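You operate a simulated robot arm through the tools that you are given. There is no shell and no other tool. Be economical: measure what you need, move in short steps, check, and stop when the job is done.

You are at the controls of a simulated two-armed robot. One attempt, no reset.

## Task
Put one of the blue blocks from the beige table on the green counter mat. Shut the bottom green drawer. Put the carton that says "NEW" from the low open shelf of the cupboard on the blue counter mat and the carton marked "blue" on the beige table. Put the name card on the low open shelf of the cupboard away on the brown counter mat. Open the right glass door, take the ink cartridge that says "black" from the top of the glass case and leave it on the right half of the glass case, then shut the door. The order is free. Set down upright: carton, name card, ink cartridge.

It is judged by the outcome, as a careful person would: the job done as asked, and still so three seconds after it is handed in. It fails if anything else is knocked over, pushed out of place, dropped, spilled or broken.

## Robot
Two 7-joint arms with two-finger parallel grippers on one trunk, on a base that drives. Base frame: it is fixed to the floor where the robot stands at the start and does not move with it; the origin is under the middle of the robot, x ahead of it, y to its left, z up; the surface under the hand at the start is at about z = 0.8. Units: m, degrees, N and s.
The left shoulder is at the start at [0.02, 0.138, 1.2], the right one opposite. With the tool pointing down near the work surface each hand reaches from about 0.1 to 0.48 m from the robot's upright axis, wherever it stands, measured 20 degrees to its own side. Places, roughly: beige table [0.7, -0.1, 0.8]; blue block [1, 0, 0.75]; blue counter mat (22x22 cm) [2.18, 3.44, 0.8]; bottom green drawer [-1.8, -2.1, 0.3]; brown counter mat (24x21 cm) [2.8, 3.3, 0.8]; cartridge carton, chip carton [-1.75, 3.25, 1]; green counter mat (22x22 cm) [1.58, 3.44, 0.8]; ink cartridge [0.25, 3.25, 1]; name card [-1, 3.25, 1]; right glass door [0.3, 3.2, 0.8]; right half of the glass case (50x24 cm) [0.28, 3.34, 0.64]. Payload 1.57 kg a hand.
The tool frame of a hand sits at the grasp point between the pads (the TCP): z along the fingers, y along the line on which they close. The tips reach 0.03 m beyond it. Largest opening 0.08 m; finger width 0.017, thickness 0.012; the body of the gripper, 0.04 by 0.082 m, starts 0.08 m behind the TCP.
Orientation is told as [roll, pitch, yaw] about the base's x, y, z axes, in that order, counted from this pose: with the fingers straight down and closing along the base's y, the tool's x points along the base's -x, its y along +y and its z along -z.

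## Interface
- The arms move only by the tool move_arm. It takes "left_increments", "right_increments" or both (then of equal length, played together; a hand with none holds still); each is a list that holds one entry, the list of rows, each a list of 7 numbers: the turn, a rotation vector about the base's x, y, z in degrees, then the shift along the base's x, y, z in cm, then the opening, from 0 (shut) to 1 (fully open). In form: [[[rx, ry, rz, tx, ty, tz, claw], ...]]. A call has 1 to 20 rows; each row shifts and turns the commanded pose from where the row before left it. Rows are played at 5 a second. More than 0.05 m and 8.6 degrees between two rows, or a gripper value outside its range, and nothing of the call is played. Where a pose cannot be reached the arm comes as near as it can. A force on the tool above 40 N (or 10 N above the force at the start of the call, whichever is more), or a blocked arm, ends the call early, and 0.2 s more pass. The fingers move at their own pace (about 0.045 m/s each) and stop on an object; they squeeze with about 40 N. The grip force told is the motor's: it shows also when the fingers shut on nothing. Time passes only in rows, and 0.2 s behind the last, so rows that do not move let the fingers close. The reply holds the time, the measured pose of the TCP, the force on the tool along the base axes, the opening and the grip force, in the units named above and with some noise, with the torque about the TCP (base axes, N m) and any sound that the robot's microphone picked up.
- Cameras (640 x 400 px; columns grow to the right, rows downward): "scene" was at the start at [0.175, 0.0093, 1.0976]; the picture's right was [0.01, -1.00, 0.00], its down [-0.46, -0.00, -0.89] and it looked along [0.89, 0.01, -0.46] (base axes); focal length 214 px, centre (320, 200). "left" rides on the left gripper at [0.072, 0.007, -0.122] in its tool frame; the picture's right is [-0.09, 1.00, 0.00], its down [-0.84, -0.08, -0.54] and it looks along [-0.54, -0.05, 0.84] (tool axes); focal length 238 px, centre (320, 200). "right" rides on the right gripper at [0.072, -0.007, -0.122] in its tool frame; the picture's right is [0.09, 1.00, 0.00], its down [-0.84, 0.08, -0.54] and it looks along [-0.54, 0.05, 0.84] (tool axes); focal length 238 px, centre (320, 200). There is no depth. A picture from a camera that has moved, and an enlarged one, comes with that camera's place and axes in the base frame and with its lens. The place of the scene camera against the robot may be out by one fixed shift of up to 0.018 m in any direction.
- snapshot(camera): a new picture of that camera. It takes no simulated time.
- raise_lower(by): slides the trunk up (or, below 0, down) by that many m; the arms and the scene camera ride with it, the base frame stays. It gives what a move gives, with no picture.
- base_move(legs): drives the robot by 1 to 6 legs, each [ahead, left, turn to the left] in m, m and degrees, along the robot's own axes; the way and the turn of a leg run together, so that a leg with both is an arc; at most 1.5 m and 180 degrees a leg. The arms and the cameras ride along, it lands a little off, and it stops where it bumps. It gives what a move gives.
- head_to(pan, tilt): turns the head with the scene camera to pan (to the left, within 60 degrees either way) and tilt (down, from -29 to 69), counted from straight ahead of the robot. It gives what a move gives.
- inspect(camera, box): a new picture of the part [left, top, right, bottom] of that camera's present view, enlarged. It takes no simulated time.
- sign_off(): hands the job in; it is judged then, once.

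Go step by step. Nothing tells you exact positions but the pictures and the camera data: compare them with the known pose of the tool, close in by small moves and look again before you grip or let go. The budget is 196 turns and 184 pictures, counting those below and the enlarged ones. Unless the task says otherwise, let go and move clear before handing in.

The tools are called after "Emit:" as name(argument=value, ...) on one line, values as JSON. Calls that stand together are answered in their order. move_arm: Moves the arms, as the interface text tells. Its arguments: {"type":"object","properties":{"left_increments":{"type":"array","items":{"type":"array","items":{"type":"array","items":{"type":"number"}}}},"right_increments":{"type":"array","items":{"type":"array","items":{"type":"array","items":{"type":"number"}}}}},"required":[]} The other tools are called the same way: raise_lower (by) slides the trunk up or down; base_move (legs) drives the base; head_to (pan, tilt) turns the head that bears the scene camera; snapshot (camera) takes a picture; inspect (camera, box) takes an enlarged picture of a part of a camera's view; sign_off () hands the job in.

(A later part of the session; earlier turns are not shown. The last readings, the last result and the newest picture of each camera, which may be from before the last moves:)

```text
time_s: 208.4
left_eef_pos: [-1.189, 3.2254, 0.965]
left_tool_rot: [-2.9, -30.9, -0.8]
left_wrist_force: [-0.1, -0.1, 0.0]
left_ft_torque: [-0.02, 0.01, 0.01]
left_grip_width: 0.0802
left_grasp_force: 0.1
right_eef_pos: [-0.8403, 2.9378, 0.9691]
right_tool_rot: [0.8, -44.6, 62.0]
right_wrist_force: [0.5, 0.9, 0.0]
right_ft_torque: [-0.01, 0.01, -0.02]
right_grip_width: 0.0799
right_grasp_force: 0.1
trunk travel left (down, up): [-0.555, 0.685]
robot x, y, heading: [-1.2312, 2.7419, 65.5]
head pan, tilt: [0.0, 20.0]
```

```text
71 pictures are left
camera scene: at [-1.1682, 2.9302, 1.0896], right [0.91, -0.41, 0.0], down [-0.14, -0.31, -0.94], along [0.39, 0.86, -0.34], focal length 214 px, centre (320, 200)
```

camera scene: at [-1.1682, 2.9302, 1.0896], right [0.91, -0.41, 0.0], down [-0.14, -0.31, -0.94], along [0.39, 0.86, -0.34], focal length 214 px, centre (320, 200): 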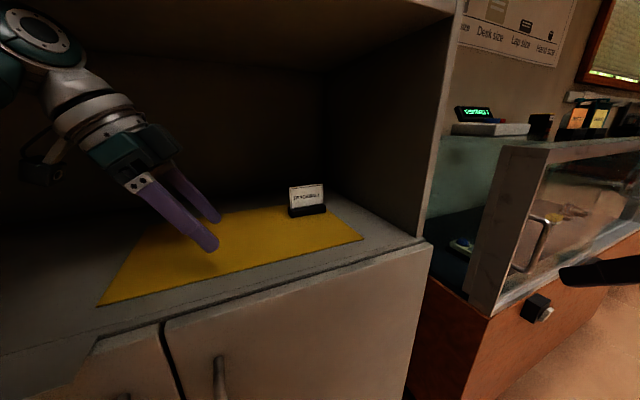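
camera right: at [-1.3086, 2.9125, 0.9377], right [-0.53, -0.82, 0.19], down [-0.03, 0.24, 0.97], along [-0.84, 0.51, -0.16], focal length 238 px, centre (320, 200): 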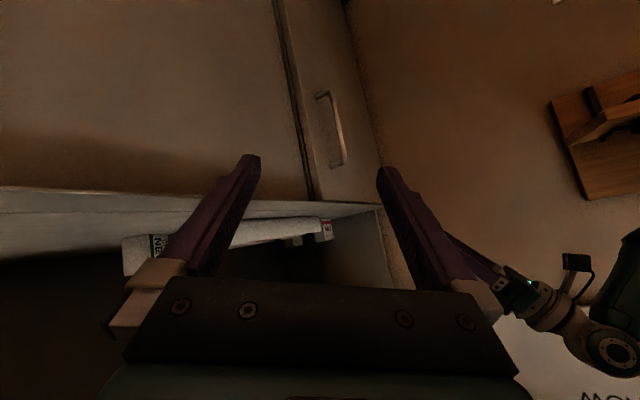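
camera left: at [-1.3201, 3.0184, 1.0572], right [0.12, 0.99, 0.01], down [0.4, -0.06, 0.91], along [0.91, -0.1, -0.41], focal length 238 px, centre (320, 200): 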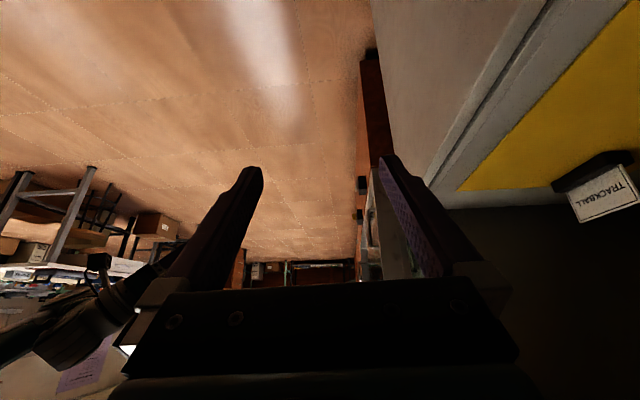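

Emit:
base_move(legs=[[0.14, 0, 0]])

Emit:
move_arm(left_increments=[[[0, 0, 0, 3, 0, -0.5, 1], [0, 0, 0, 3, 0, -0.5, 1]]])

Emit:
snapshot(camera="scene")

Emit:
snapshot(camera="left")

```text
time_s: 209.6
left_eef_pos: [-1.1559, 3.2988, 0.9616]
left_tool_rot: [-3.4, -30.9, 0.1]
left_wrist_force: [0.8, 1.0, -0.3]
left_ft_torque: [0.01, 0.03, 0.02]
left_grip_width: 0.0801
left_grasp_force: 0.1
right_eef_pos: [-0.8038, 3.0133, 0.9656]
right_tool_rot: [0.5, -44.1, 62.8]
right_wrist_force: [1.0, -0.2, 0.7]
right_ft_torque: [0.01, 0.02, 0.01]
right_grip_width: 0.08
right_grasp_force: 0.1
trunk travel left (down, up): [-0.555, 0.685]
robot x, y, heading: [-1.1929, 2.8265, 66.4]
head pan, tilt: [0.0, 20.0]
stopped in leg 1: the robot was blocked; the commanded pose is now the measured one
```

```text
time_s: 210.2
left_eef_pos: [-1.0965, 3.2971, 0.9509]
left_tool_rot: [-3.5, -30.9, 0.1]
left_wrist_force: [-0.2, -0.4, -1.0]
left_ft_torque: [-0.02, 0.0, 0.0]
left_grip_width: 0.0799
left_grasp_force: 0.1
right_eef_pos: [-0.8049, 3.0135, 0.9655]
right_tool_rot: [0.3, -43.9, 62.8]
right_wrist_force: [0.2, -0.1, -0.3]
right_ft_torque: [0.0, 0.04, -0.02]
right_grip_width: 0.0798
right_grasp_force: 0.0
trunk travel left (down, up): [-0.555, 0.685]
robot x, y, heading: [-1.1925, 2.8285, 66.5]
head pan, tilt: [0.0, 20.0]
```

```text
70 pictures are left
camera scene: at [-1.1325, 3.0037, 1.0879], right [0.92, -0.4, 0.0], down [-0.14, -0.32, -0.94], along [0.38, 0.86, -0.35], focal length 214 px, centre (320, 200)
```

scene: 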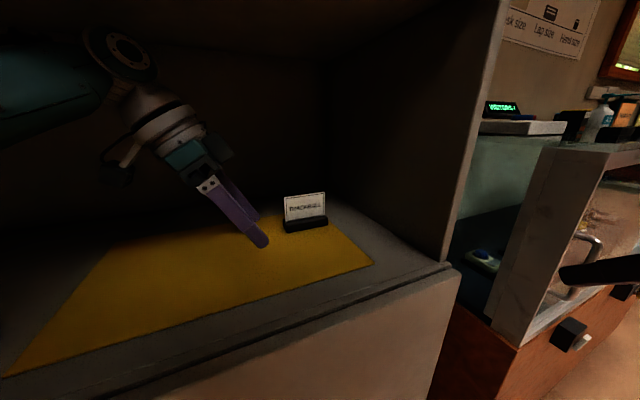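

```text
69 pictures are left
camera left: at [-1.2217, 3.3101, 1.017], right [0.11, 0.99, 0.0], down [0.44, -0.04, 0.9], along [0.89, -0.1, -0.44], focal length 238 px, centre (320, 200)
```

left: 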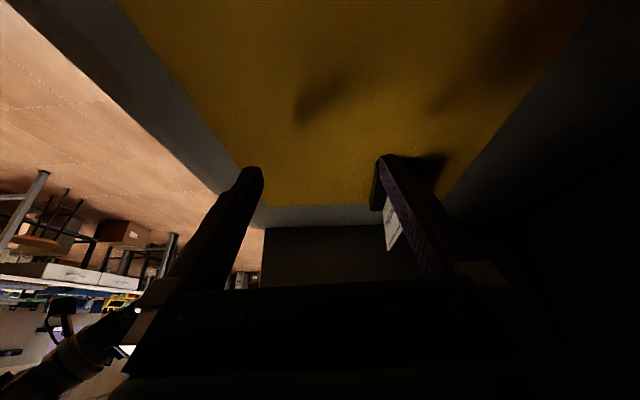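

The base bumped at its limit, but the arm is close. Card lies at y ≈ 3.35; shift the hand back (+y) first, then slide right around the panel.

Emit:
move_arm(left_increments=[[[0, 0, 0, 0, 2.7, 0, 1], [0, 0, 0, 0, 2.7, 0, 1], [0, 0, 0, 2.5, 0, 0, 1], [0, 0, 0, 2.5, 0, 0, 1]]])

Emit:
snapshot(camera="left")

```text
time_s: 211.2
left_eef_pos: [-1.0616, 3.3168, 0.9442]
left_tool_rot: [-3.4, -30.9, 0.2]
left_wrist_force: [0.1, -0.3, 0.3]
left_ft_torque: [-0.01, 0.01, 0.0]
left_grip_width: 0.0798
left_grasp_force: 0.0
left hand out of reach, approached as far as the arm can: row 2, 3, 4
right_eef_pos: [-0.805, 3.0119, 0.965]
right_tool_rot: [0.4, -43.9, 62.7]
right_wrist_force: [0.4, -0.6, -0.4]
right_ft_torque: [-0.02, -0.02, -0.03]
right_grip_width: 0.08
right_grasp_force: 0.0
trunk travel left (down, up): [-0.555, 0.685]
robot x, y, heading: [-1.1941, 2.8274, 66.1]
head pan, tilt: [0.0, 20.0]
```

```text
68 pictures are left
camera left: at [-1.1863, 3.3306, 1.0095], right [0.11, 0.99, -0.01], down [0.44, -0.04, 0.9], along [0.89, -0.1, -0.44], focal length 238 px, centre (320, 200)
```

left: 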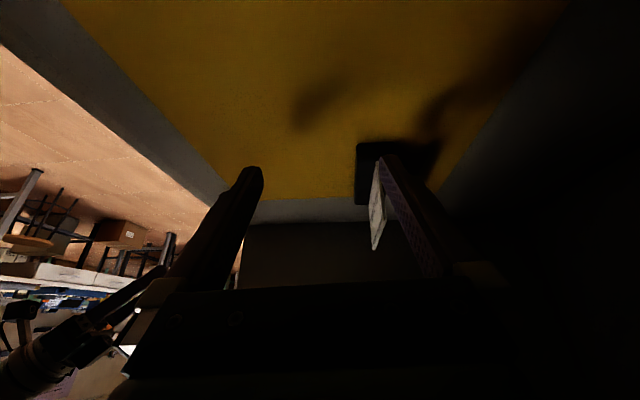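

Left reach is short by ~3 cm. I'll retract the left hand, lift the right one, and slide the base along the cupboard to the right to gain reach.

Emit:
move_arm(left_increments=[[[0, 0, 0, -4, -0.5, 0, 1], [0, 0, 0, -4, 0, 0, 1], [0, 0, 0, -4, 0, 0.5, 1]]], right_increments=[[[0, 0, 0, 0, 0, 4, 1], [0, 0, 0, 0, 0, 4, 1], [0, 0, 0, 0, 0, 4, 1]]])

Emit:
base_move(legs=[[-0.02, 0, 0], [0.045, -0.11, 0]])

Emit:
raise_lower(by=-0.04)

```text
time_s: 212.2
left_eef_pos: [-1.1834, 3.3126, 0.9548]
left_tool_rot: [-3.6, -30.9, 0.2]
left_wrist_force: [-0.1, 0.5, -0.1]
left_ft_torque: [0.01, -0.01, -0.01]
left_grip_width: 0.08
left_grasp_force: 0.1
right_eef_pos: [-0.8068, 3.0134, 1.0579]
right_tool_rot: [-0.1, -39.4, 64.8]
right_wrist_force: [0.5, -0.3, -0.5]
right_ft_torque: [0.0, -0.01, -0.01]
right_grip_width: 0.08
right_grasp_force: 0.1
right hand out of reach, approached as far as the arm can: row 1
trunk travel left (down, up): [-0.555, 0.685]
robot x, y, heading: [-1.1909, 2.8258, 66.3]
head pan, tilt: [0.0, 20.0]
stopped in row 3 (right hand): the arm was blocked; the commanded pose is now the measured one
```

```text
time_s: 213.8
left_eef_pos: [-1.0721, 3.3006, 0.9586]
left_tool_rot: [-2.7, -31.0, -0.3]
left_wrist_force: [0.9, -0.7, 0.6]
left_ft_torque: [0.0, 0.04, -0.02]
left_grip_width: 0.0799
left_grasp_force: 0.0
right_eef_pos: [-0.696, 3.0004, 1.0607]
right_tool_rot: [0.1, -39.9, 64.5]
right_wrist_force: [-0.6, -0.1, 0.0]
right_ft_torque: [0.0, -0.02, 0.0]
right_grip_width: 0.0801
right_grasp_force: 0.0
trunk travel left (down, up): [-0.555, 0.685]
robot x, y, heading: [-1.0776, 2.8033, 66.2]
head pan, tilt: [0.0, 20.0]
```

```text
time_s: 214.6
left_eef_pos: [-1.0711, 3.3066, 0.9469]
left_tool_rot: [-1.7, -30.7, -0.9]
left_wrist_force: [-0.5, 0.8, 0.5]
left_ft_torque: [0.0, 0.0, 0.0]
left_grip_width: 0.08
left_grasp_force: 0.1
right_eef_pos: [-0.6979, 3.0042, 1.0425]
right_tool_rot: [0.8, -40.5, 63.9]
right_wrist_force: [0.3, 0.1, -0.1]
right_ft_torque: [0.0, 0.04, 0.03]
right_grip_width: 0.0799
right_grasp_force: 0.1
trunk travel left (down, up): [-0.515, 0.725]
robot x, y, heading: [-1.0848, 2.7941, 65.9]
head pan, tilt: [0.0, 20.0]
```

Readings look slightly odd after that; check visually.

Emit:
snapshot(camera="scene")

Emit:
snapshot(camera="left")

```text
67 pictures are left
camera scene: at [-1.0228, 2.9952, 1.0717], right [0.91, -0.4, -0.01], down [-0.14, -0.3, -0.94], along [0.38, 0.86, -0.33], focal length 214 px, centre (320, 200)
```

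scene: 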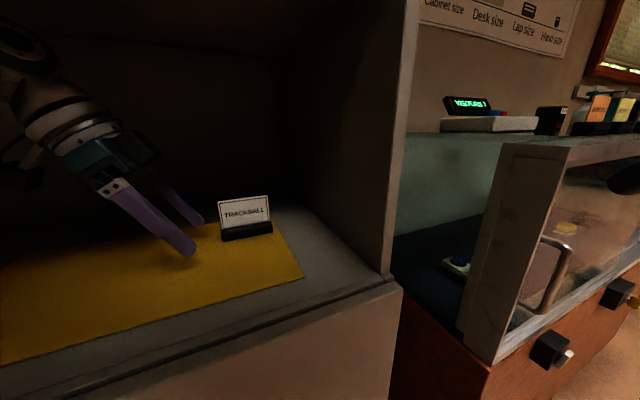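

```text
66 pictures are left
camera left: at [-1.1967, 3.3182, 1.0127], right [0.11, 0.99, 0.02], down [0.44, -0.07, 0.9], along [0.89, -0.09, -0.44], focal length 238 px, centre (320, 200)
```

left: 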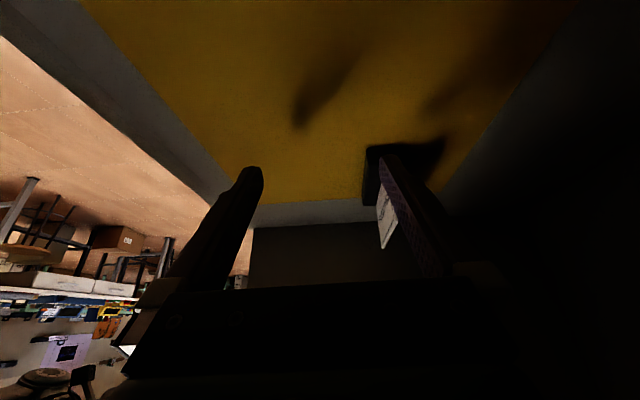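

The robot tilted slightly – something rests on the cupboard. Raise the trunk back up.

Emit:
raise_lower(by=0.06)

```text
time_s: 215.6
left_eef_pos: [-1.0713, 3.302, 0.9781]
left_tool_rot: [-2.8, -30.9, -0.2]
left_wrist_force: [0.3, 0.7, -0.6]
left_ft_torque: [0.01, 0.0, 0.0]
left_grip_width: 0.0801
left_grasp_force: 0.1
right_eef_pos: [-0.696, 3.0012, 1.0791]
right_tool_rot: [0.0, -39.9, 64.4]
right_wrist_force: [-0.3, 0.1, -0.4]
right_ft_torque: [0.01, 0.0, -0.01]
right_grip_width: 0.08
right_grasp_force: 0.1
trunk travel left (down, up): [-0.575, 0.665]
robot x, y, heading: [-1.083, 2.8083, 66.1]
head pan, tilt: [0.0, 20.0]
```

Level again. Now shift the hand +y toward the card's plane.

Emit:
move_arm(left_increments=[[[0, 0, 0, -0.5, 2, -1, 1], [0, 0, 0, 0, 2, -1, 1], [0, 0, 0, 0, 1, -0.5, 1]]])

Emit:
snapshot(camera="left")

```text
time_s: 216.4
left_eef_pos: [-1.078, 3.3465, 0.9537]
left_tool_rot: [-2.8, -30.9, -0.3]
left_wrist_force: [-0.1, -0.1, -0.5]
left_ft_torque: [0.03, 0.02, -0.03]
left_grip_width: 0.08
left_grasp_force: 0.0
left hand out of reach, approached as far as the arm can: row 3
right_eef_pos: [-0.6963, 3.0012, 1.081]
right_tool_rot: [-0.1, -39.8, 64.5]
right_wrist_force: [0.1, -1.4, -0.1]
right_ft_torque: [0.01, 0.02, 0.0]
right_grip_width: 0.0802
right_grasp_force: 0.0
trunk travel left (down, up): [-0.575, 0.665]
robot x, y, heading: [-1.0818, 2.8044, 66.1]
head pan, tilt: [0.0, 20.0]
```

```text
65 pictures are left
camera left: at [-1.2022, 3.3585, 1.0183], right [0.11, 0.99, 0.01], down [0.44, -0.05, 0.9], along [0.89, -0.1, -0.44], focal length 238 px, centre (320, 200)
```

left: 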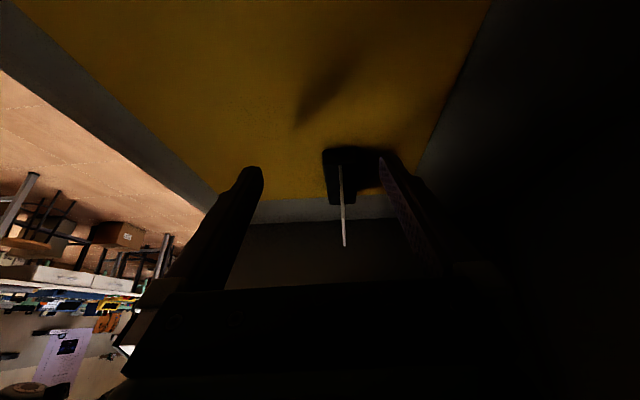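

The panel is edge-on between the fingers. Slide right 7 cm and check.

Emit:
move_arm(left_increments=[[[0, 0, 0, 2.5, 0, -0.3, 1], [0, 0, 0, 2.5, 0, -0.3, 1], [0, 0, 0, 2.3, 0, -0.2, 1]]])

Emit:
snapshot(camera="left")

Emit:
inspect(camera="scene", box=[120, 120, 320, 280])

```text
time_s: 217.2
left_eef_pos: [-1.0127, 3.3298, 0.9458]
left_tool_rot: [-2.9, -30.9, -0.3]
left_wrist_force: [-0.3, -0.2, 0.7]
left_ft_torque: [-0.02, -0.02, -0.03]
left_grip_width: 0.0802
left_grasp_force: 0.1
left hand out of reach, approached as far as the arm can: row 2, 3
right_eef_pos: [-0.6967, 3.0003, 1.0804]
right_tool_rot: [-0.1, -39.8, 64.6]
right_wrist_force: [-0.4, -0.6, 0.7]
right_ft_torque: [0.02, -0.03, 0.0]
right_grip_width: 0.08
right_grasp_force: 0.1
trunk travel left (down, up): [-0.575, 0.665]
robot x, y, heading: [-1.0853, 2.8089, 66.2]
head pan, tilt: [0.0, 20.0]
```

```text
64 pictures are left
camera left: at [-1.1368, 3.3421, 1.0113], right [0.11, 0.99, 0.01], down [0.44, -0.05, 0.9], along [0.89, -0.1, -0.44], focal length 238 px, centre (320, 200)
```

left: 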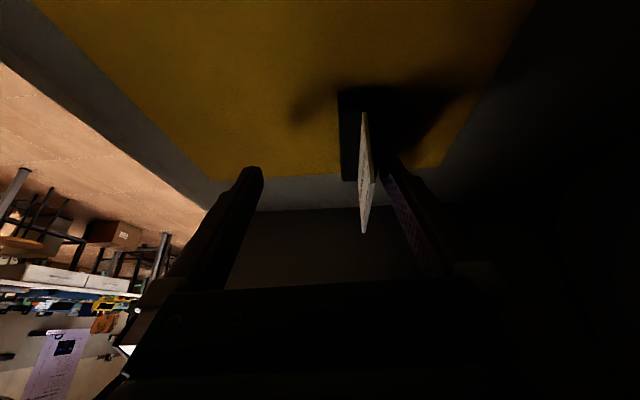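

```text
2.50 times, centred on (220, 200) of scene
camera zoom: at [-1.022, 2.9922, 1.1095], right [0.91, -0.4, 0.0], down [-0.14, -0.31, -0.94], along [0.38, 0.86, -0.34], focal length 536 px, centre (570, 200)
```

zoom: 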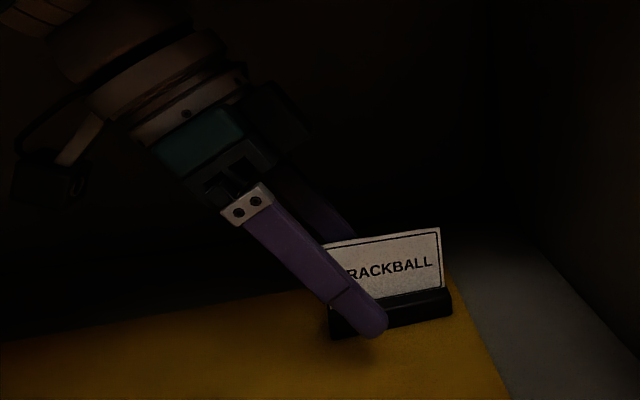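

Nudge the base 2 cm ahead to centre the panel, then close.

Emit:
base_move(legs=[[0.018, 0.004, 0]])

Emit:
move_arm(left_increments=[[[0, 0, 0, 0, 0, 0, 0.6], [0, 0, 0, 0, 0, 0, 0.3], [0, 0, 0, 0, 0, 0, 0], [0, 0, 0, 0, 0, 0, 0], [0, 0, 0, 0, 0, 0, 0], [0, 0, 0, 0, 0, 0, 0]]])

Emit:
snapshot(camera="left")

```text
time_s: 218.0
left_eef_pos: [-1.0092, 3.3456, 0.9445]
left_tool_rot: [-3.0, -31.0, -0.2]
left_wrist_force: [0.4, -0.2, 0.5]
left_ft_torque: [-0.01, 0.01, 0.02]
left_grip_width: 0.08
left_grasp_force: 0.1
right_eef_pos: [-0.6922, 3.0172, 1.0805]
right_tool_rot: [-0.1, -39.6, 64.6]
right_wrist_force: [-0.1, -0.6, -0.6]
right_ft_torque: [0.0, 0.0, 0.01]
right_grip_width: 0.0798
right_grasp_force: 0.1
trunk travel left (down, up): [-0.575, 0.665]
robot x, y, heading: [-1.0792, 2.8267, 66.3]
head pan, tilt: [0.0, 20.0]
```

```text
time_s: 219.4
left_eef_pos: [-1.0081, 3.3461, 0.9451]
left_tool_rot: [-3.0, -31.0, -0.2]
left_wrist_force: [-0.6, 0.7, 2.0]
left_ft_torque: [0.1, -0.04, 0.0]
left_grip_width: 0.0022
left_grasp_force: 23.4
right_eef_pos: [-0.6926, 3.0178, 1.0792]
right_tool_rot: [-0.1, -39.7, 64.6]
right_wrist_force: [-0.9, -0.1, 1.1]
right_ft_torque: [0.0, 0.02, 0.02]
right_grip_width: 0.08
right_grasp_force: 0.0
trunk travel left (down, up): [-0.575, 0.665]
robot x, y, heading: [-1.0723, 2.8246, 66.3]
head pan, tilt: [0.0, 20.0]
```

```text
62 pictures are left
camera left: at [-1.1328, 3.3591, 1.0105], right [0.11, 0.99, 0.0], down [0.44, -0.05, 0.9], along [0.89, -0.1, -0.44], focal length 238 px, centre (320, 200)
```

left: 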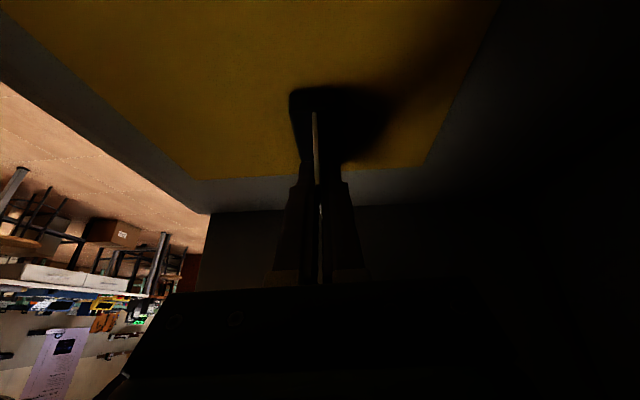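

Gripped a ~2 mm panel. Lift 3 cm and check.

Emit:
move_arm(left_increments=[[[0, 0, 0, 0, 0, 1, 0], [0, 0, 0, 0, 0, 1, 0], [0, 0, 0, 0, 0, 1, 0]]])

Emit:
inspect(camera="scene", box=[120, 120, 320, 280])

```text
time_s: 220.2
left_eef_pos: [-1.0087, 3.3468, 0.9755]
left_tool_rot: [-3.0, -30.8, -0.2]
left_wrist_force: [-0.1, 0.6, -1.5]
left_ft_torque: [0.03, 0.04, -0.01]
left_grip_width: 0.0023
left_grasp_force: 23.6
right_eef_pos: [-0.6931, 3.0171, 1.08]
right_tool_rot: [-0.1, -39.8, 64.6]
right_wrist_force: [-0.1, 0.6, 0.6]
right_ft_torque: [-0.02, 0.0, -0.02]
right_grip_width: 0.08
right_grasp_force: 0.2
trunk travel left (down, up): [-0.575, 0.665]
robot x, y, heading: [-1.0787, 2.8252, 66.3]
head pan, tilt: [0.0, 20.0]
```

```text
2.50 times, centred on (220, 200) of scene
camera zoom: at [-1.0179, 3.0092, 1.1093], right [0.91, -0.4, 0.0], down [-0.14, -0.31, -0.94], along [0.38, 0.86, -0.34], focal length 536 px, centre (570, 200)
```

zoom: 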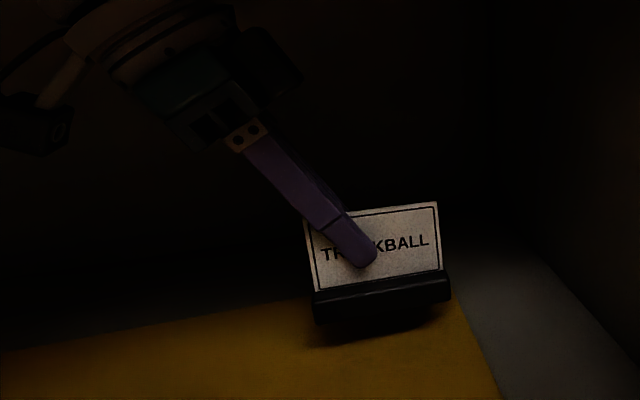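

The card is held upright. Back out and drive to the brown mat, keeping the same hand pose.

Emit:
base_move(legs=[[-0.45, 0, 0], [0, 0, 24], [0, -1.5, 0], [0, -1.5, 0], [0, -0.8, 0]])

Emit:
head_to(pan=-20, tilt=35)

Emit:
snapshot(camera="scene")

```text
time_s: 242.2
left_eef_pos: [2.4363, 2.8349, 0.9756]
left_tool_rot: [-2.7, -30.9, 22.8]
left_wrist_force: [0.2, -0.5, -0.4]
left_ft_torque: [0.04, -0.02, 0.0]
left_grip_width: 0.0019
left_grasp_force: 23.7
right_eef_pos: [2.8561, 2.6555, 1.0809]
right_tool_rot: [0.0, -39.8, 87.7]
right_wrist_force: [0.3, -0.5, 0.3]
right_ft_torque: [-0.03, -0.01, -0.02]
right_grip_width: 0.08
right_grasp_force: 0.1
trunk travel left (down, up): [-0.575, 0.665]
robot x, y, heading: [2.5776, 2.3235, 89.5]
head pan, tilt: [0.0, 20.0]
```

```text
time_s: 243.1
left_eef_pos: [2.4374, 2.8334, 0.9759]
left_tool_rot: [-2.8, -30.9, 22.9]
left_wrist_force: [-0.5, 0.3, -0.5]
left_ft_torque: [-0.01, -0.01, -0.04]
left_grip_width: 0.0023
left_grasp_force: 23.8
right_eef_pos: [2.8559, 2.6559, 1.0805]
right_tool_rot: [0.0, -39.7, 87.7]
right_wrist_force: [-0.1, -0.4, 0.6]
right_ft_torque: [0.02, 0.01, 0.02]
right_grip_width: 0.08
right_grasp_force: 0.0
trunk travel left (down, up): [-0.575, 0.665]
robot x, y, heading: [2.5784, 2.3236, 89.1]
head pan, tilt: [-20.0, 35.0]
```

```text
60 pictures are left
camera scene: at [2.593, 2.5166, 1.0858], right [0.94, -0.35, 0.0], down [-0.2, -0.54, -0.82], along [0.29, 0.77, -0.57], focal length 214 px, centre (320, 200)
```

scene: 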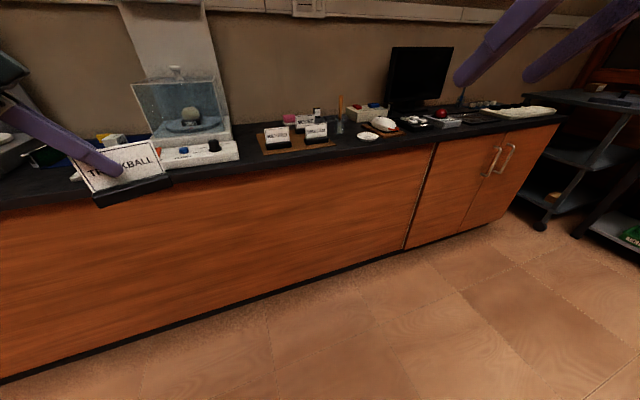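

Card still upright. Turn to 66° and approach.

Emit:
base_move(legs=[[0, -0.07, -23], [0.256, 0.113, 0]])

Emit:
head_to(pan=5, tilt=35)

Emit:
snapshot(camera="scene")

Emit:
snapshot(camera="left")

```text
time_s: 246.3
left_eef_pos: [2.7176, 3.1155, 0.9763]
left_tool_rot: [-2.8, -30.9, -0.5]
left_wrist_force: [0.5, 0.1, -0.5]
left_ft_torque: [0.01, -0.01, -0.02]
left_grip_width: 0.0021
left_grasp_force: 24.4
right_eef_pos: [3.0317, 2.7849, 1.0808]
right_tool_rot: [-0.1, -39.8, 64.3]
right_wrist_force: [-0.8, 0.9, 0.6]
right_ft_torque: [-0.02, 0.0, 0.01]
right_grip_width: 0.0802
right_grasp_force: 0.0
trunk travel left (down, up): [-0.575, 0.665]
robot x, y, heading: [2.6467, 2.5927, 65.8]
head pan, tilt: [-20.0, 35.0]
```

```text
time_s: 247.2
left_eef_pos: [2.7176, 3.1155, 0.9746]
left_tool_rot: [-2.8, -30.8, -0.6]
left_wrist_force: [-0.1, 0.5, -0.4]
left_ft_torque: [-0.01, -0.01, 0.02]
left_grip_width: 0.0022
left_grasp_force: 23.7
right_eef_pos: [3.0318, 2.7849, 1.0803]
right_tool_rot: [-0.1, -39.7, 64.3]
right_wrist_force: [-0.5, 0.0, 0.3]
right_ft_torque: [0.0, 0.02, -0.01]
right_grip_width: 0.0802
right_grasp_force: 0.0
trunk travel left (down, up): [-0.575, 0.665]
robot x, y, heading: [2.6442, 2.5978, 65.9]
head pan, tilt: [5.0, 35.0]
```

```text
59 pictures are left
camera scene: at [2.6975, 2.7758, 1.0857], right [0.94, -0.33, 0.0], down [-0.19, -0.54, -0.82], along [0.27, 0.77, -0.57], focal length 214 px, centre (320, 200)
```

scene: 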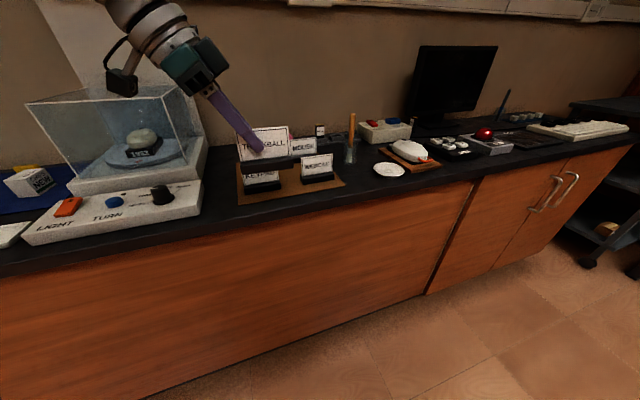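

```text
58 pictures are left
camera left: at [2.5929, 3.1289, 1.041], right [0.11, 0.99, 0.0], down [0.44, -0.05, 0.9], along [0.89, -0.1, -0.44], focal length 238 px, centre (320, 200)
```

left: 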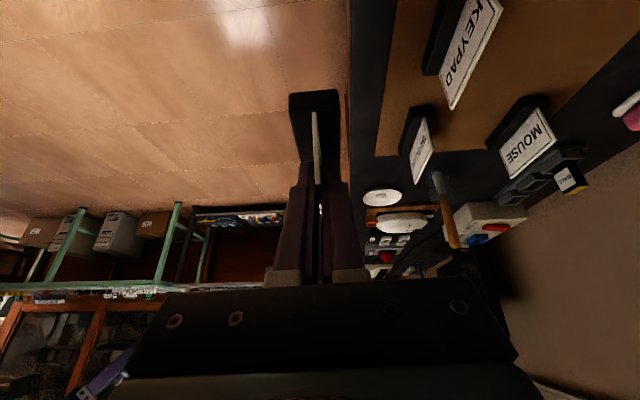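

Free spot is next to MOUSE, behind KEYPAD, at about (2.732, 3.352). Move over it.

Emit:
base_move(legs=[[0.15, 0.092, 0], [0.068, 0, 0]])

Emit:
raise_lower(by=-0.05)

Emit:
snapshot(camera="left")

Emit:
snapshot(camera="scene")

```text
time_s: 249.2
left_eef_pos: [2.7193, 3.3497, 0.9765]
left_tool_rot: [-2.9, -30.9, -0.5]
left_wrist_force: [0.3, -0.3, -0.5]
left_ft_torque: [0.02, 0.05, -0.03]
left_grip_width: 0.0023
left_grasp_force: 23.2
right_eef_pos: [3.0343, 3.0193, 1.0803]
right_tool_rot: [0.0, -39.9, 64.4]
right_wrist_force: [0.0, -0.5, -1.1]
right_ft_torque: [-0.02, 0.01, -0.01]
right_grip_width: 0.0801
right_grasp_force: 0.0
trunk travel left (down, up): [-0.575, 0.665]
robot x, y, heading: [2.6491, 2.8257, 66.0]
head pan, tilt: [5.0, 35.0]
```

```text
time_s: 250.2
left_eef_pos: [2.7198, 3.3507, 0.9258]
left_tool_rot: [-3.0, -30.9, -0.4]
left_wrist_force: [0.2, -0.1, -0.2]
left_ft_torque: [0.02, 0.01, 0.01]
left_grip_width: 0.0021
left_grasp_force: 24.1
right_eef_pos: [3.0348, 3.0195, 1.0284]
right_tool_rot: [-0.1, -39.6, 64.5]
right_wrist_force: [-0.5, -0.8, -0.2]
right_ft_torque: [0.02, 0.02, 0.0]
right_grip_width: 0.0799
right_grasp_force: 0.0
trunk travel left (down, up): [-0.525, 0.715]
robot x, y, heading: [2.6465, 2.8268, 65.7]
head pan, tilt: [5.0, 35.0]
```

```text
57 pictures are left
camera left: at [2.5947, 3.3631, 0.9909], right [0.11, 0.99, 0.0], down [0.44, -0.05, 0.9], along [0.89, -0.1, -0.44], focal length 238 px, centre (320, 200)
```

left: 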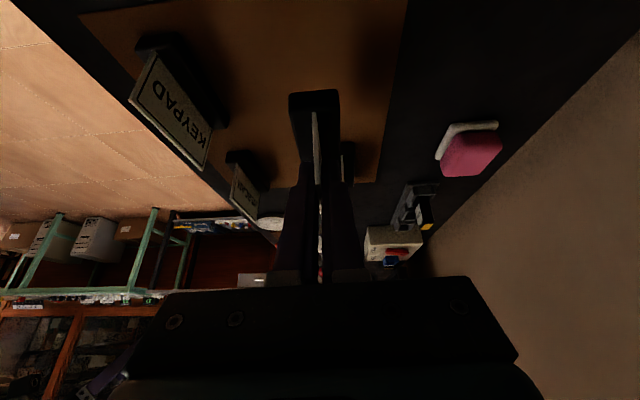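

```text
56 pictures are left
camera scene: at [2.6992, 3.01, 1.0357], right [0.95, -0.33, 0.0], down [-0.19, -0.54, -0.82], along [0.27, 0.77, -0.57], focal length 214 px, centre (320, 200)
```

scene: 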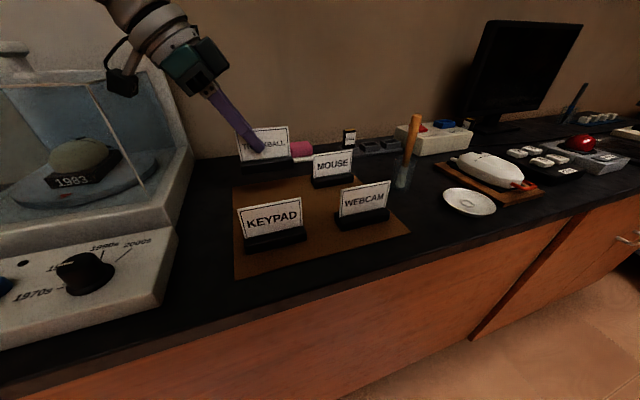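

Good: over the mat with margins. Lower toward contact.

Emit:
raise_lower(by=-0.04)

Emit:
move_arm(left_increments=[[[0, 0, 0, 0.4, 0, -0.6, 0], [0, 0, 0, 0, 0, -0.4, 0], [0, 0, 0, 0, 0, -0.4, 0]]])

```text
time_s: 251.0
left_eef_pos: [2.7202, 3.3492, 0.8857]
left_tool_rot: [-2.9, -30.8, -0.6]
left_wrist_force: [0.4, 0.8, 0.0]
left_ft_torque: [0.0, 0.01, -0.04]
left_grip_width: 0.0024
left_grasp_force: 24.0
right_eef_pos: [3.0337, 3.0187, 0.9899]
right_tool_rot: [-0.2, -39.7, 64.4]
right_wrist_force: [0.1, -0.6, 0.3]
right_ft_torque: [0.0, 0.04, -0.01]
right_grip_width: 0.0799
right_grasp_force: 0.1
trunk travel left (down, up): [-0.485, 0.755]
robot x, y, heading: [2.6426, 2.8253, 65.8]
head pan, tilt: [5.0, 35.0]
```

```text
time_s: 251.8
left_eef_pos: [2.7243, 3.3506, 0.8712]
left_tool_rot: [-2.9, -30.9, -0.4]
left_wrist_force: [-0.2, -0.2, -0.8]
left_ft_torque: [0.02, 0.01, 0.02]
left_grip_width: 0.002
left_grasp_force: 23.6
right_eef_pos: [3.0333, 3.0182, 0.9901]
right_tool_rot: [-0.1, -39.8, 64.4]
right_wrist_force: [-0.5, -0.1, 0.4]
right_ft_torque: [0.02, 0.0, 0.0]
right_grip_width: 0.0798
right_grasp_force: 0.1
trunk travel left (down, up): [-0.485, 0.755]
robot x, y, heading: [2.6458, 2.8322, 66.2]
head pan, tilt: [5.0, 35.0]
```

Emit:
move_arm(left_increments=[[[0, 0, 0, 0, 0, -0.2, 0], [0, 0, 0, 0, 0, -0.2, 0], [0, 0, 0, 0, 0, -0.2, 0]]])

Emit:
inspect(camera="scene", box=[180, 100, 380, 260])

```text
time_s: 252.6
left_eef_pos: [2.7236, 3.3494, 0.8656]
left_tool_rot: [-2.9, -30.9, -0.5]
left_wrist_force: [-0.1, -0.3, -0.4]
left_ft_torque: [0.03, -0.01, 0.0]
left_grip_width: 0.0022
left_grasp_force: 23.7
right_eef_pos: [3.0338, 3.0188, 0.9908]
right_tool_rot: [-0.2, -39.7, 64.3]
right_wrist_force: [0.4, 0.4, 0.4]
right_ft_torque: [0.0, -0.01, 0.01]
right_grip_width: 0.0802
right_grasp_force: 0.1
trunk travel left (down, up): [-0.485, 0.755]
robot x, y, heading: [2.6512, 2.8245, 65.9]
head pan, tilt: [5.0, 35.0]
```

```text
2.50 times, centred on (280, 180) of scene
camera zoom: at [2.6992, 3.01, 0.9957], right [0.95, -0.33, 0.0], down [-0.19, -0.54, -0.82], along [0.27, 0.77, -0.57], focal length 536 px, centre (420, 250)
```

zoom: 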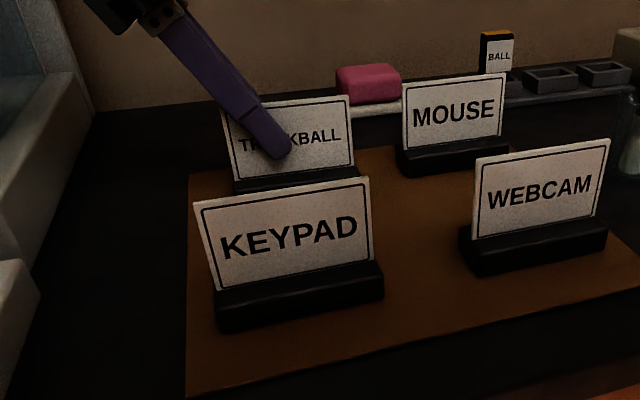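

Continue down in 2 mm steps until contact.

Emit:
move_arm(left_increments=[[[0, 0, 0, 0, 0, -0.2, 0], [0, 0, 0, 0, 0, -0.2, 0], [0, 0, 0, 0, 0, -0.15, 0]]])

```text
time_s: 253.4
left_eef_pos: [2.7233, 3.3502, 0.8624]
left_tool_rot: [-2.6, -31.3, -0.6]
left_wrist_force: [-3.6, -5.6, 21.5]
left_ft_torque: [-0.1, -0.1, -0.04]
left_grip_width: 0.0029
left_grasp_force: 23.9
right_eef_pos: [3.0327, 3.0193, 0.9905]
right_tool_rot: [-0.1, -39.8, 64.3]
right_wrist_force: [-0.6, -0.3, -0.8]
right_ft_torque: [0.0, -0.01, 0.03]
right_grip_width: 0.08
right_grasp_force: 0.1
trunk travel left (down, up): [-0.485, 0.755]
robot x, y, heading: [2.6466, 2.8286, 66.0]
head pan, tilt: [5.0, 35.0]
```

Contact. Open and withdraw up-left along the fingers.

Emit:
move_arm(left_increments=[[[0, 0, 0, 0, 0, 0.15, 0], [0, 0, 0, 0, 0, 0, 0.3], [0, 0, 0, 0, 0, 0, 0.55], [0, 0, 0, 0, 0, 0, 0.55], [0, 0, 0, -1.5, 0, 2.5, 0.55], [0, 0, 0, -1.5, 0, 2.5, 0.55], [0, 0, 0, -1.5, 0, 2.5, 0.55], [0, 0, 0, 0, 0, 3, 0.55]]])

Emit:
inspect(camera="scene", box=[180, 80, 420, 260])

```text
time_s: 255.2
left_eef_pos: [2.677, 3.3489, 0.967]
left_tool_rot: [-2.8, -30.8, -0.4]
left_wrist_force: [0.1, -0.4, -0.3]
left_ft_torque: [-0.03, 0.01, 0.0]
left_grip_width: 0.0439
left_grasp_force: 0.0
right_eef_pos: [3.0334, 3.0182, 0.9894]
right_tool_rot: [-0.1, -39.7, 64.4]
right_wrist_force: [-0.5, -0.1, -0.8]
right_ft_torque: [0.03, -0.01, -0.01]
right_grip_width: 0.0799
right_grasp_force: 0.1
trunk travel left (down, up): [-0.485, 0.755]
robot x, y, heading: [2.6462, 2.8271, 65.8]
head pan, tilt: [5.0, 35.0]
```

```text
2.22 times, centred on (300, 170) of scene
camera zoom: at [2.6992, 3.0102, 0.9957], right [0.95, -0.33, 0.0], down [-0.19, -0.54, -0.82], along [0.27, 0.77, -0.57], focal length 477 px, centre (364, 267)
```

zoom: 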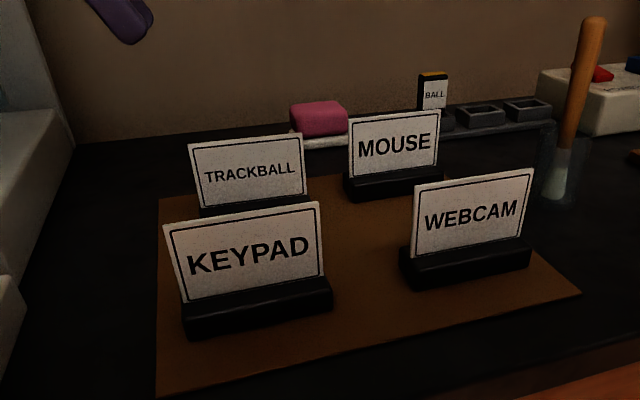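

TRACKBALL stands in place. Next the glass case: back off, straighten, drive there, and look.

Emit:
base_move(legs=[[-0.45, 0, 0], [0, 0, 24], [0, 1.5, 0], [0, 0.7, 0]])

Emit:
move_arm(left_increments=[[[0, 0, 8, -0.5, 0, 0, 1], [0, 0, 8, -0.5, 0, 0, 1], [0, 0, 8, -0.5, 0, 0, 1], [0, 0, 8, -0.5, 0, 0, 1], [0, 0, 8, -0.5, 0, 0, 1], [0, 0, 8, -0.5, 0, 0, 1], [0, 0, 8, -0.5, 0, 0, 1], [0, 0, 8, -0.5, 0, 0, 1]]])

Emit:
raise_lower(by=0.09)

Emit:
head_to(pan=0, tilt=22)

Emit:
snapshot(camera="scene")

```text
time_s: 269.7
left_eef_pos: [0.0673, 2.9515, 0.9672]
left_tool_rot: [-2.9, -30.9, 22.3]
left_wrist_force: [0.1, -0.2, 0.2]
left_ft_torque: [0.01, 0.04, -0.02]
left_grip_width: 0.044
left_grasp_force: 0.1
right_eef_pos: [0.5238, 2.7826, 0.9895]
right_tool_rot: [-0.1, -39.5, 87.1]
right_wrist_force: [-0.1, -0.2, 0.5]
right_ft_torque: [0.01, -0.03, 0.0]
right_grip_width: 0.0801
right_grasp_force: 0.1
trunk travel left (down, up): [-0.485, 0.755]
robot x, y, heading: [0.2397, 2.4569, 88.9]
head pan, tilt: [5.0, 35.0]
```

```text
time_s: 271.5
left_eef_pos: [0.027, 2.9502, 0.9669]
left_tool_rot: [-2.9, -30.9, 86.6]
left_wrist_force: [0.2, -0.4, 0.3]
left_ft_torque: [-0.02, -0.01, -0.01]
left_grip_width: 0.0801
left_grasp_force: 0.1
right_eef_pos: [0.523, 2.7833, 0.9903]
right_tool_rot: [-0.1, -39.8, 87.1]
right_wrist_force: [0.1, -1.0, -0.2]
right_ft_torque: [-0.01, -0.02, -0.04]
right_grip_width: 0.0797
right_grasp_force: 0.0
trunk travel left (down, up): [-0.485, 0.755]
robot x, y, heading: [0.2394, 2.4579, 88.7]
head pan, tilt: [5.0, 35.0]
```

```text
time_s: 272.7
left_eef_pos: [0.0271, 2.9498, 1.0572]
left_tool_rot: [-2.9, -31.0, 86.4]
left_wrist_force: [0.8, -0.1, -0.1]
left_ft_torque: [-0.02, -0.01, 0.0]
left_grip_width: 0.0802
left_grasp_force: 0.1
right_eef_pos: [0.5232, 2.7831, 1.0796]
right_tool_rot: [-0.1, -39.6, 87.0]
right_wrist_force: [-0.4, 0.0, 0.4]
right_ft_torque: [0.0, 0.02, 0.01]
right_grip_width: 0.08
right_grasp_force: 0.0
trunk travel left (down, up): [-0.575, 0.665]
robot x, y, heading: [0.2389, 2.4568, 88.8]
head pan, tilt: [5.0, 35.0]
```

```text
time_s: 273.5
left_eef_pos: [0.0275, 2.9491, 1.0569]
left_tool_rot: [-2.9, -30.9, 86.3]
left_wrist_force: [-0.3, -0.3, -0.8]
left_ft_torque: [-0.05, 0.03, 0.0]
left_grip_width: 0.0802
left_grasp_force: 0.1
right_eef_pos: [0.5235, 2.7829, 1.0806]
right_tool_rot: [-0.1, -39.7, 87.1]
right_wrist_force: [0.3, 0.1, 0.8]
right_ft_torque: [-0.01, 0.02, 0.0]
right_grip_width: 0.08
right_grasp_force: 0.0
trunk travel left (down, up): [-0.575, 0.665]
robot x, y, heading: [0.2402, 2.4552, 88.8]
head pan, tilt: [0.0, 22.0]
```

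```text
53 pictures are left
camera scene: at [0.2278, 2.6579, 1.1062], right [1.0, -0.02, 0.0], down [-0.01, -0.38, -0.93], along [0.02, 0.93, -0.38], focal length 214 px, centre (320, 200)
```

scene: 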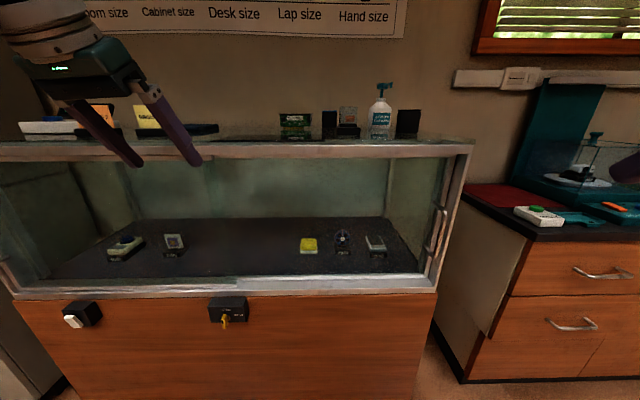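

I see the case: handle at its right frame, items inside, a switch and a keyed lock below, items on top. Zoom for details.

Emit:
inspect(camera="scene", box=[220, 70, 480, 170])

Emit:
inspect(camera="scene", box=[200, 180, 480, 340])

```text
2.46 times, centred on (350, 120) of scene
camera zoom: at [0.2278, 2.6579, 1.1062], right [1.0, -0.02, 0.0], down [-0.01, -0.38, -0.93], along [0.02, 0.93, -0.38], focal length 528 px, centre (246, 397)
```

zoom: 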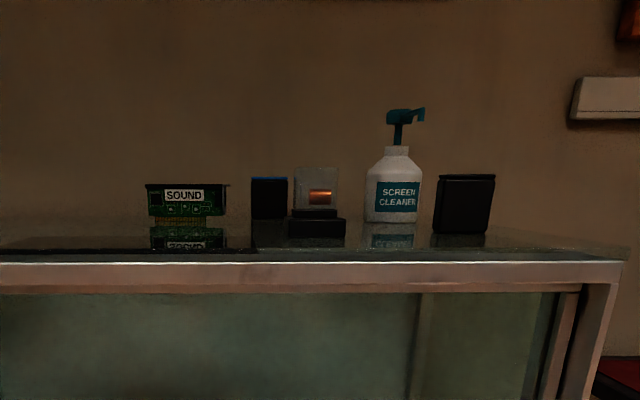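

```text
2.29 times, centred on (340, 260) of scene
camera zoom: at [0.2278, 2.6579, 1.1062], right [1.0, -0.02, 0.0], down [-0.01, -0.38, -0.93], along [0.02, 0.93, -0.38], focal length 490 px, centre (274, 63)
```

zoom: 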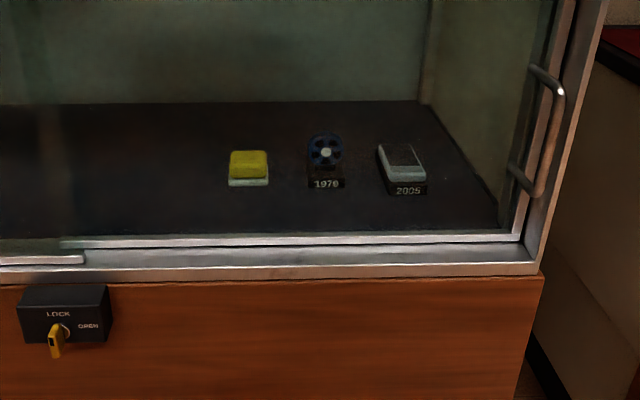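

Sliding doors: the right door's handle is a vertical bar at about (0.557, 3.15, 0.79); top surface z ≈ 1.04. I'll lower the trunk, tuck the left hand, and prepare the right hand to grip the bar.

Emit:
raise_lower(by=-0.24)

Emit:
move_arm(left_increments=[[[-5, 0, 0, 0, -3, 1, 1], [-5, 0, 0, 0, -3, 1, 1], [-5, 0, 0, 0, -3, 1, 1], [-5, 0, 0, 0, -3, 1, 1]]], right_increments=[[[5, 0, 0, 0, 3, -1, 0.6], [5, 0, 0, 0, 3, -1, 0.6], [5, 0, 0, 0, 3, -1, 0.6], [5, 0, 0, 0, 2, -1, 0.6]]])

Emit:
snapshot(camera="right")

```text
time_s: 276.0
left_eef_pos: [0.0266, 2.9493, 0.8176]
left_tool_rot: [-2.9, -30.9, 86.4]
left_wrist_force: [0.1, 0.3, 0.3]
left_ft_torque: [-0.01, -0.01, -0.01]
left_grip_width: 0.0801
left_grasp_force: 0.2
right_eef_pos: [0.5235, 2.7836, 0.8405]
right_tool_rot: [-0.2, -39.7, 87.2]
right_wrist_force: [-0.1, 0.1, 0.0]
right_ft_torque: [0.0, 0.0, 0.0]
right_grip_width: 0.0798
right_grasp_force: 0.1
trunk travel left (down, up): [-0.335, 0.905]
robot x, y, heading: [0.2405, 2.4583, 88.5]
head pan, tilt: [0.0, 22.0]
```

```text
time_s: 277.0
left_eef_pos: [0.0283, 2.8242, 0.8414]
left_tool_rot: [-3.7, -7.4, 86.9]
left_wrist_force: [0.1, -0.4, -0.5]
left_ft_torque: [-0.04, -0.01, -0.02]
left_grip_width: 0.0799
left_grasp_force: 0.1
right_eef_pos: [0.522, 2.8921, 0.7981]
right_tool_rot: [1.9, -59.8, 85.7]
right_wrist_force: [0.7, 0.3, -0.1]
right_ft_torque: [-0.03, 0.03, 0.01]
right_grip_width: 0.0481
right_grasp_force: 0.0
trunk travel left (down, up): [-0.335, 0.905]
robot x, y, heading: [0.2401, 2.4563, 88.5]
head pan, tilt: [0.0, 22.0]
```

```text
50 pictures are left
camera right: at [0.5213, 2.7513, 0.7978], right [-1.0, 0.0, -0.06], down [-0.06, -0.04, 1.0], along [0.0, 1.0, 0.04], focal length 238 px, centre (320, 200)
```

right: 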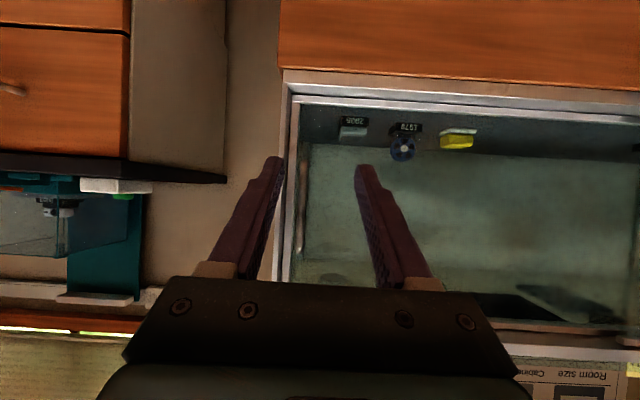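

Handle bar is visible just left of the frame post, x ≈ 0.555. Align and approach.

Emit:
base_move(legs=[[0.17, -0.036, 1.3]])

Emit:
snapshot(camera="right")

Emit:
inspect(camera="scene", box=[380, 150, 620, 390])

```text
time_s: 278.5
left_eef_pos: [0.0535, 2.9888, 0.8407]
left_tool_rot: [-3.6, -7.6, 88.5]
left_wrist_force: [0.0, 0.5, 0.7]
left_ft_torque: [-0.02, -0.02, 0.03]
left_grip_width: 0.08
left_grasp_force: 0.0
right_eef_pos: [0.5456, 3.0708, 0.7986]
right_tool_rot: [1.9, -59.7, 87.4]
right_wrist_force: [0.2, 0.3, 0.8]
right_ft_torque: [0.0, 0.03, -0.01]
right_grip_width: 0.0478
right_grasp_force: 0.1
trunk travel left (down, up): [-0.335, 0.905]
robot x, y, heading: [0.2758, 2.6248, 90.3]
head pan, tilt: [0.0, 22.0]
```

```text
49 pictures are left
camera right: at [0.5494, 2.9288, 0.7982], right [-1.0, -0.03, -0.06], down [-0.06, -0.04, 1.0], along [-0.03, 1.0, 0.04], focal length 238 px, centre (320, 200)
```

right: 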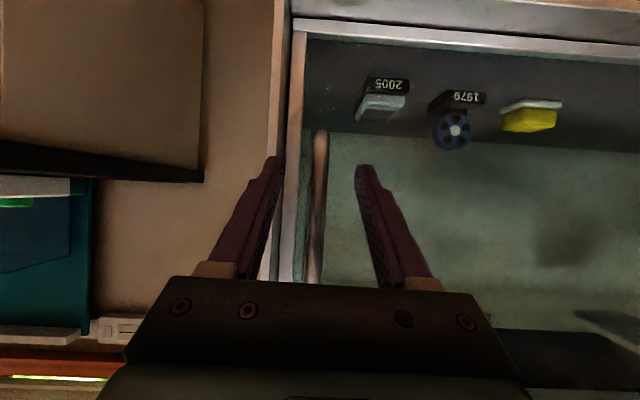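

```text
1.67 times, centred on (500, 270) of scene
camera zoom: at [0.2587, 2.8275, 0.8664], right [1.0, 0.01, 0.0], down [0.0, -0.37, -0.93], along [-0.01, 0.93, -0.37], focal length 358 px, centre (20, 83)
```

zoom: 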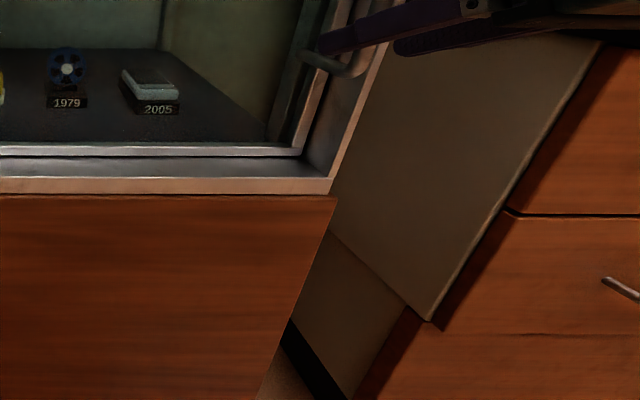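

The bar is centred between the fingers, at y ≈ 3.115. Move forward 4 cm and close on it.

Emit:
move_arm(right_increments=[[[0, 0, 0, 0, 1.5, 0, 0.6], [0, 0, 0, 0, 1.5, 0, 0.6], [0, 0, 0, 0, 1, 0, 0.6], [0, 0, 0, 0, 0, 0, 0], [0, 0, 0, 0, 0, 0, 0], [0, 0, 0, 0, 0, 0, 0]]])

Emit:
snapshot(camera="right")

```text
time_s: 279.1
left_eef_pos: [0.054, 2.978, 0.8371]
left_tool_rot: [-3.6, -6.8, 88.3]
left_wrist_force: [-0.4, 0.1, 0.7]
left_ft_torque: [-0.01, 0.0, 0.01]
left_grip_width: 0.0799
left_grasp_force: 0.0
right_eef_pos: [0.5476, 3.0879, 0.7988]
right_tool_rot: [1.7, -59.4, 87.3]
right_wrist_force: [-1.6, -37.9, 11.4]
right_ft_torque: [-0.03, -0.35, -1.16]
right_grip_width: 0.0469
right_grasp_force: 0.0
trunk travel left (down, up): [-0.335, 0.905]
robot x, y, heading: [0.2757, 2.6248, 90.2]
head pan, tilt: [0.0, 22.0]
stopped in row 3 (right hand): the force on the tool passed its limit at 56 N (the readings are from after the stop); the commanded pose is now the measured one
```

```text
47 pictures are left
camera right: at [0.5509, 2.9463, 0.7991], right [-1.0, -0.02, -0.06], down [-0.06, -0.04, 1.0], along [-0.03, 1.0, 0.04], focal length 238 px, centre (320, 200)
```

right: 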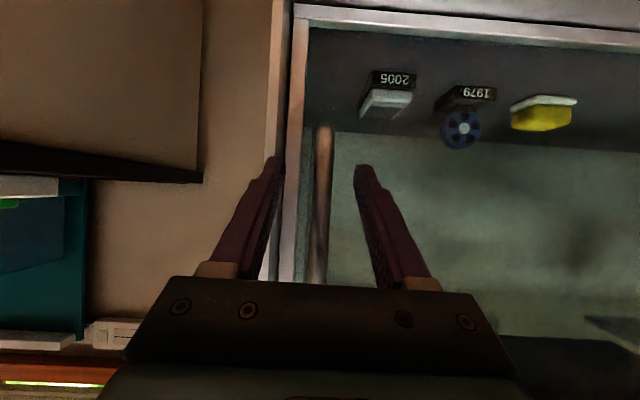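

The finger touched the frame post; parallax shows the bar is actually nearer, at y ≈ 3.06, already between the fingers. Back off slightly and close.

Emit:
move_arm(right_increments=[[[0, 0, 0, 0, -1, 0, 0.6], [0, 0, 0, 0, -0.8, 0, 0.6], [0, 0, 0, 0, 0, 0, 0.2], [0, 0, 0, 0, 0, 0, 0], [0, 0, 0, 0, 0, 0, 0], [0, 0, 0, 0, 0, 0, 0]]])

```text
time_s: 280.5
left_eef_pos: [0.0535, 2.9864, 0.8404]
left_tool_rot: [-3.6, -7.2, 88.5]
left_wrist_force: [-1.3, 0.3, 0.6]
left_ft_torque: [0.04, -0.03, 0.01]
left_grip_width: 0.08
left_grasp_force: 0.0
right_eef_pos: [0.5449, 3.0805, 0.8034]
right_tool_rot: [1.6, -60.1, 87.5]
right_wrist_force: [0.0, 0.8, 0.4]
right_ft_torque: [0.18, -0.62, -0.04]
right_grip_width: 0.0119
right_grasp_force: 29.6
trunk travel left (down, up): [-0.335, 0.905]
robot x, y, heading: [0.2725, 2.6248, 90.4]
head pan, tilt: [0.0, 22.0]
```

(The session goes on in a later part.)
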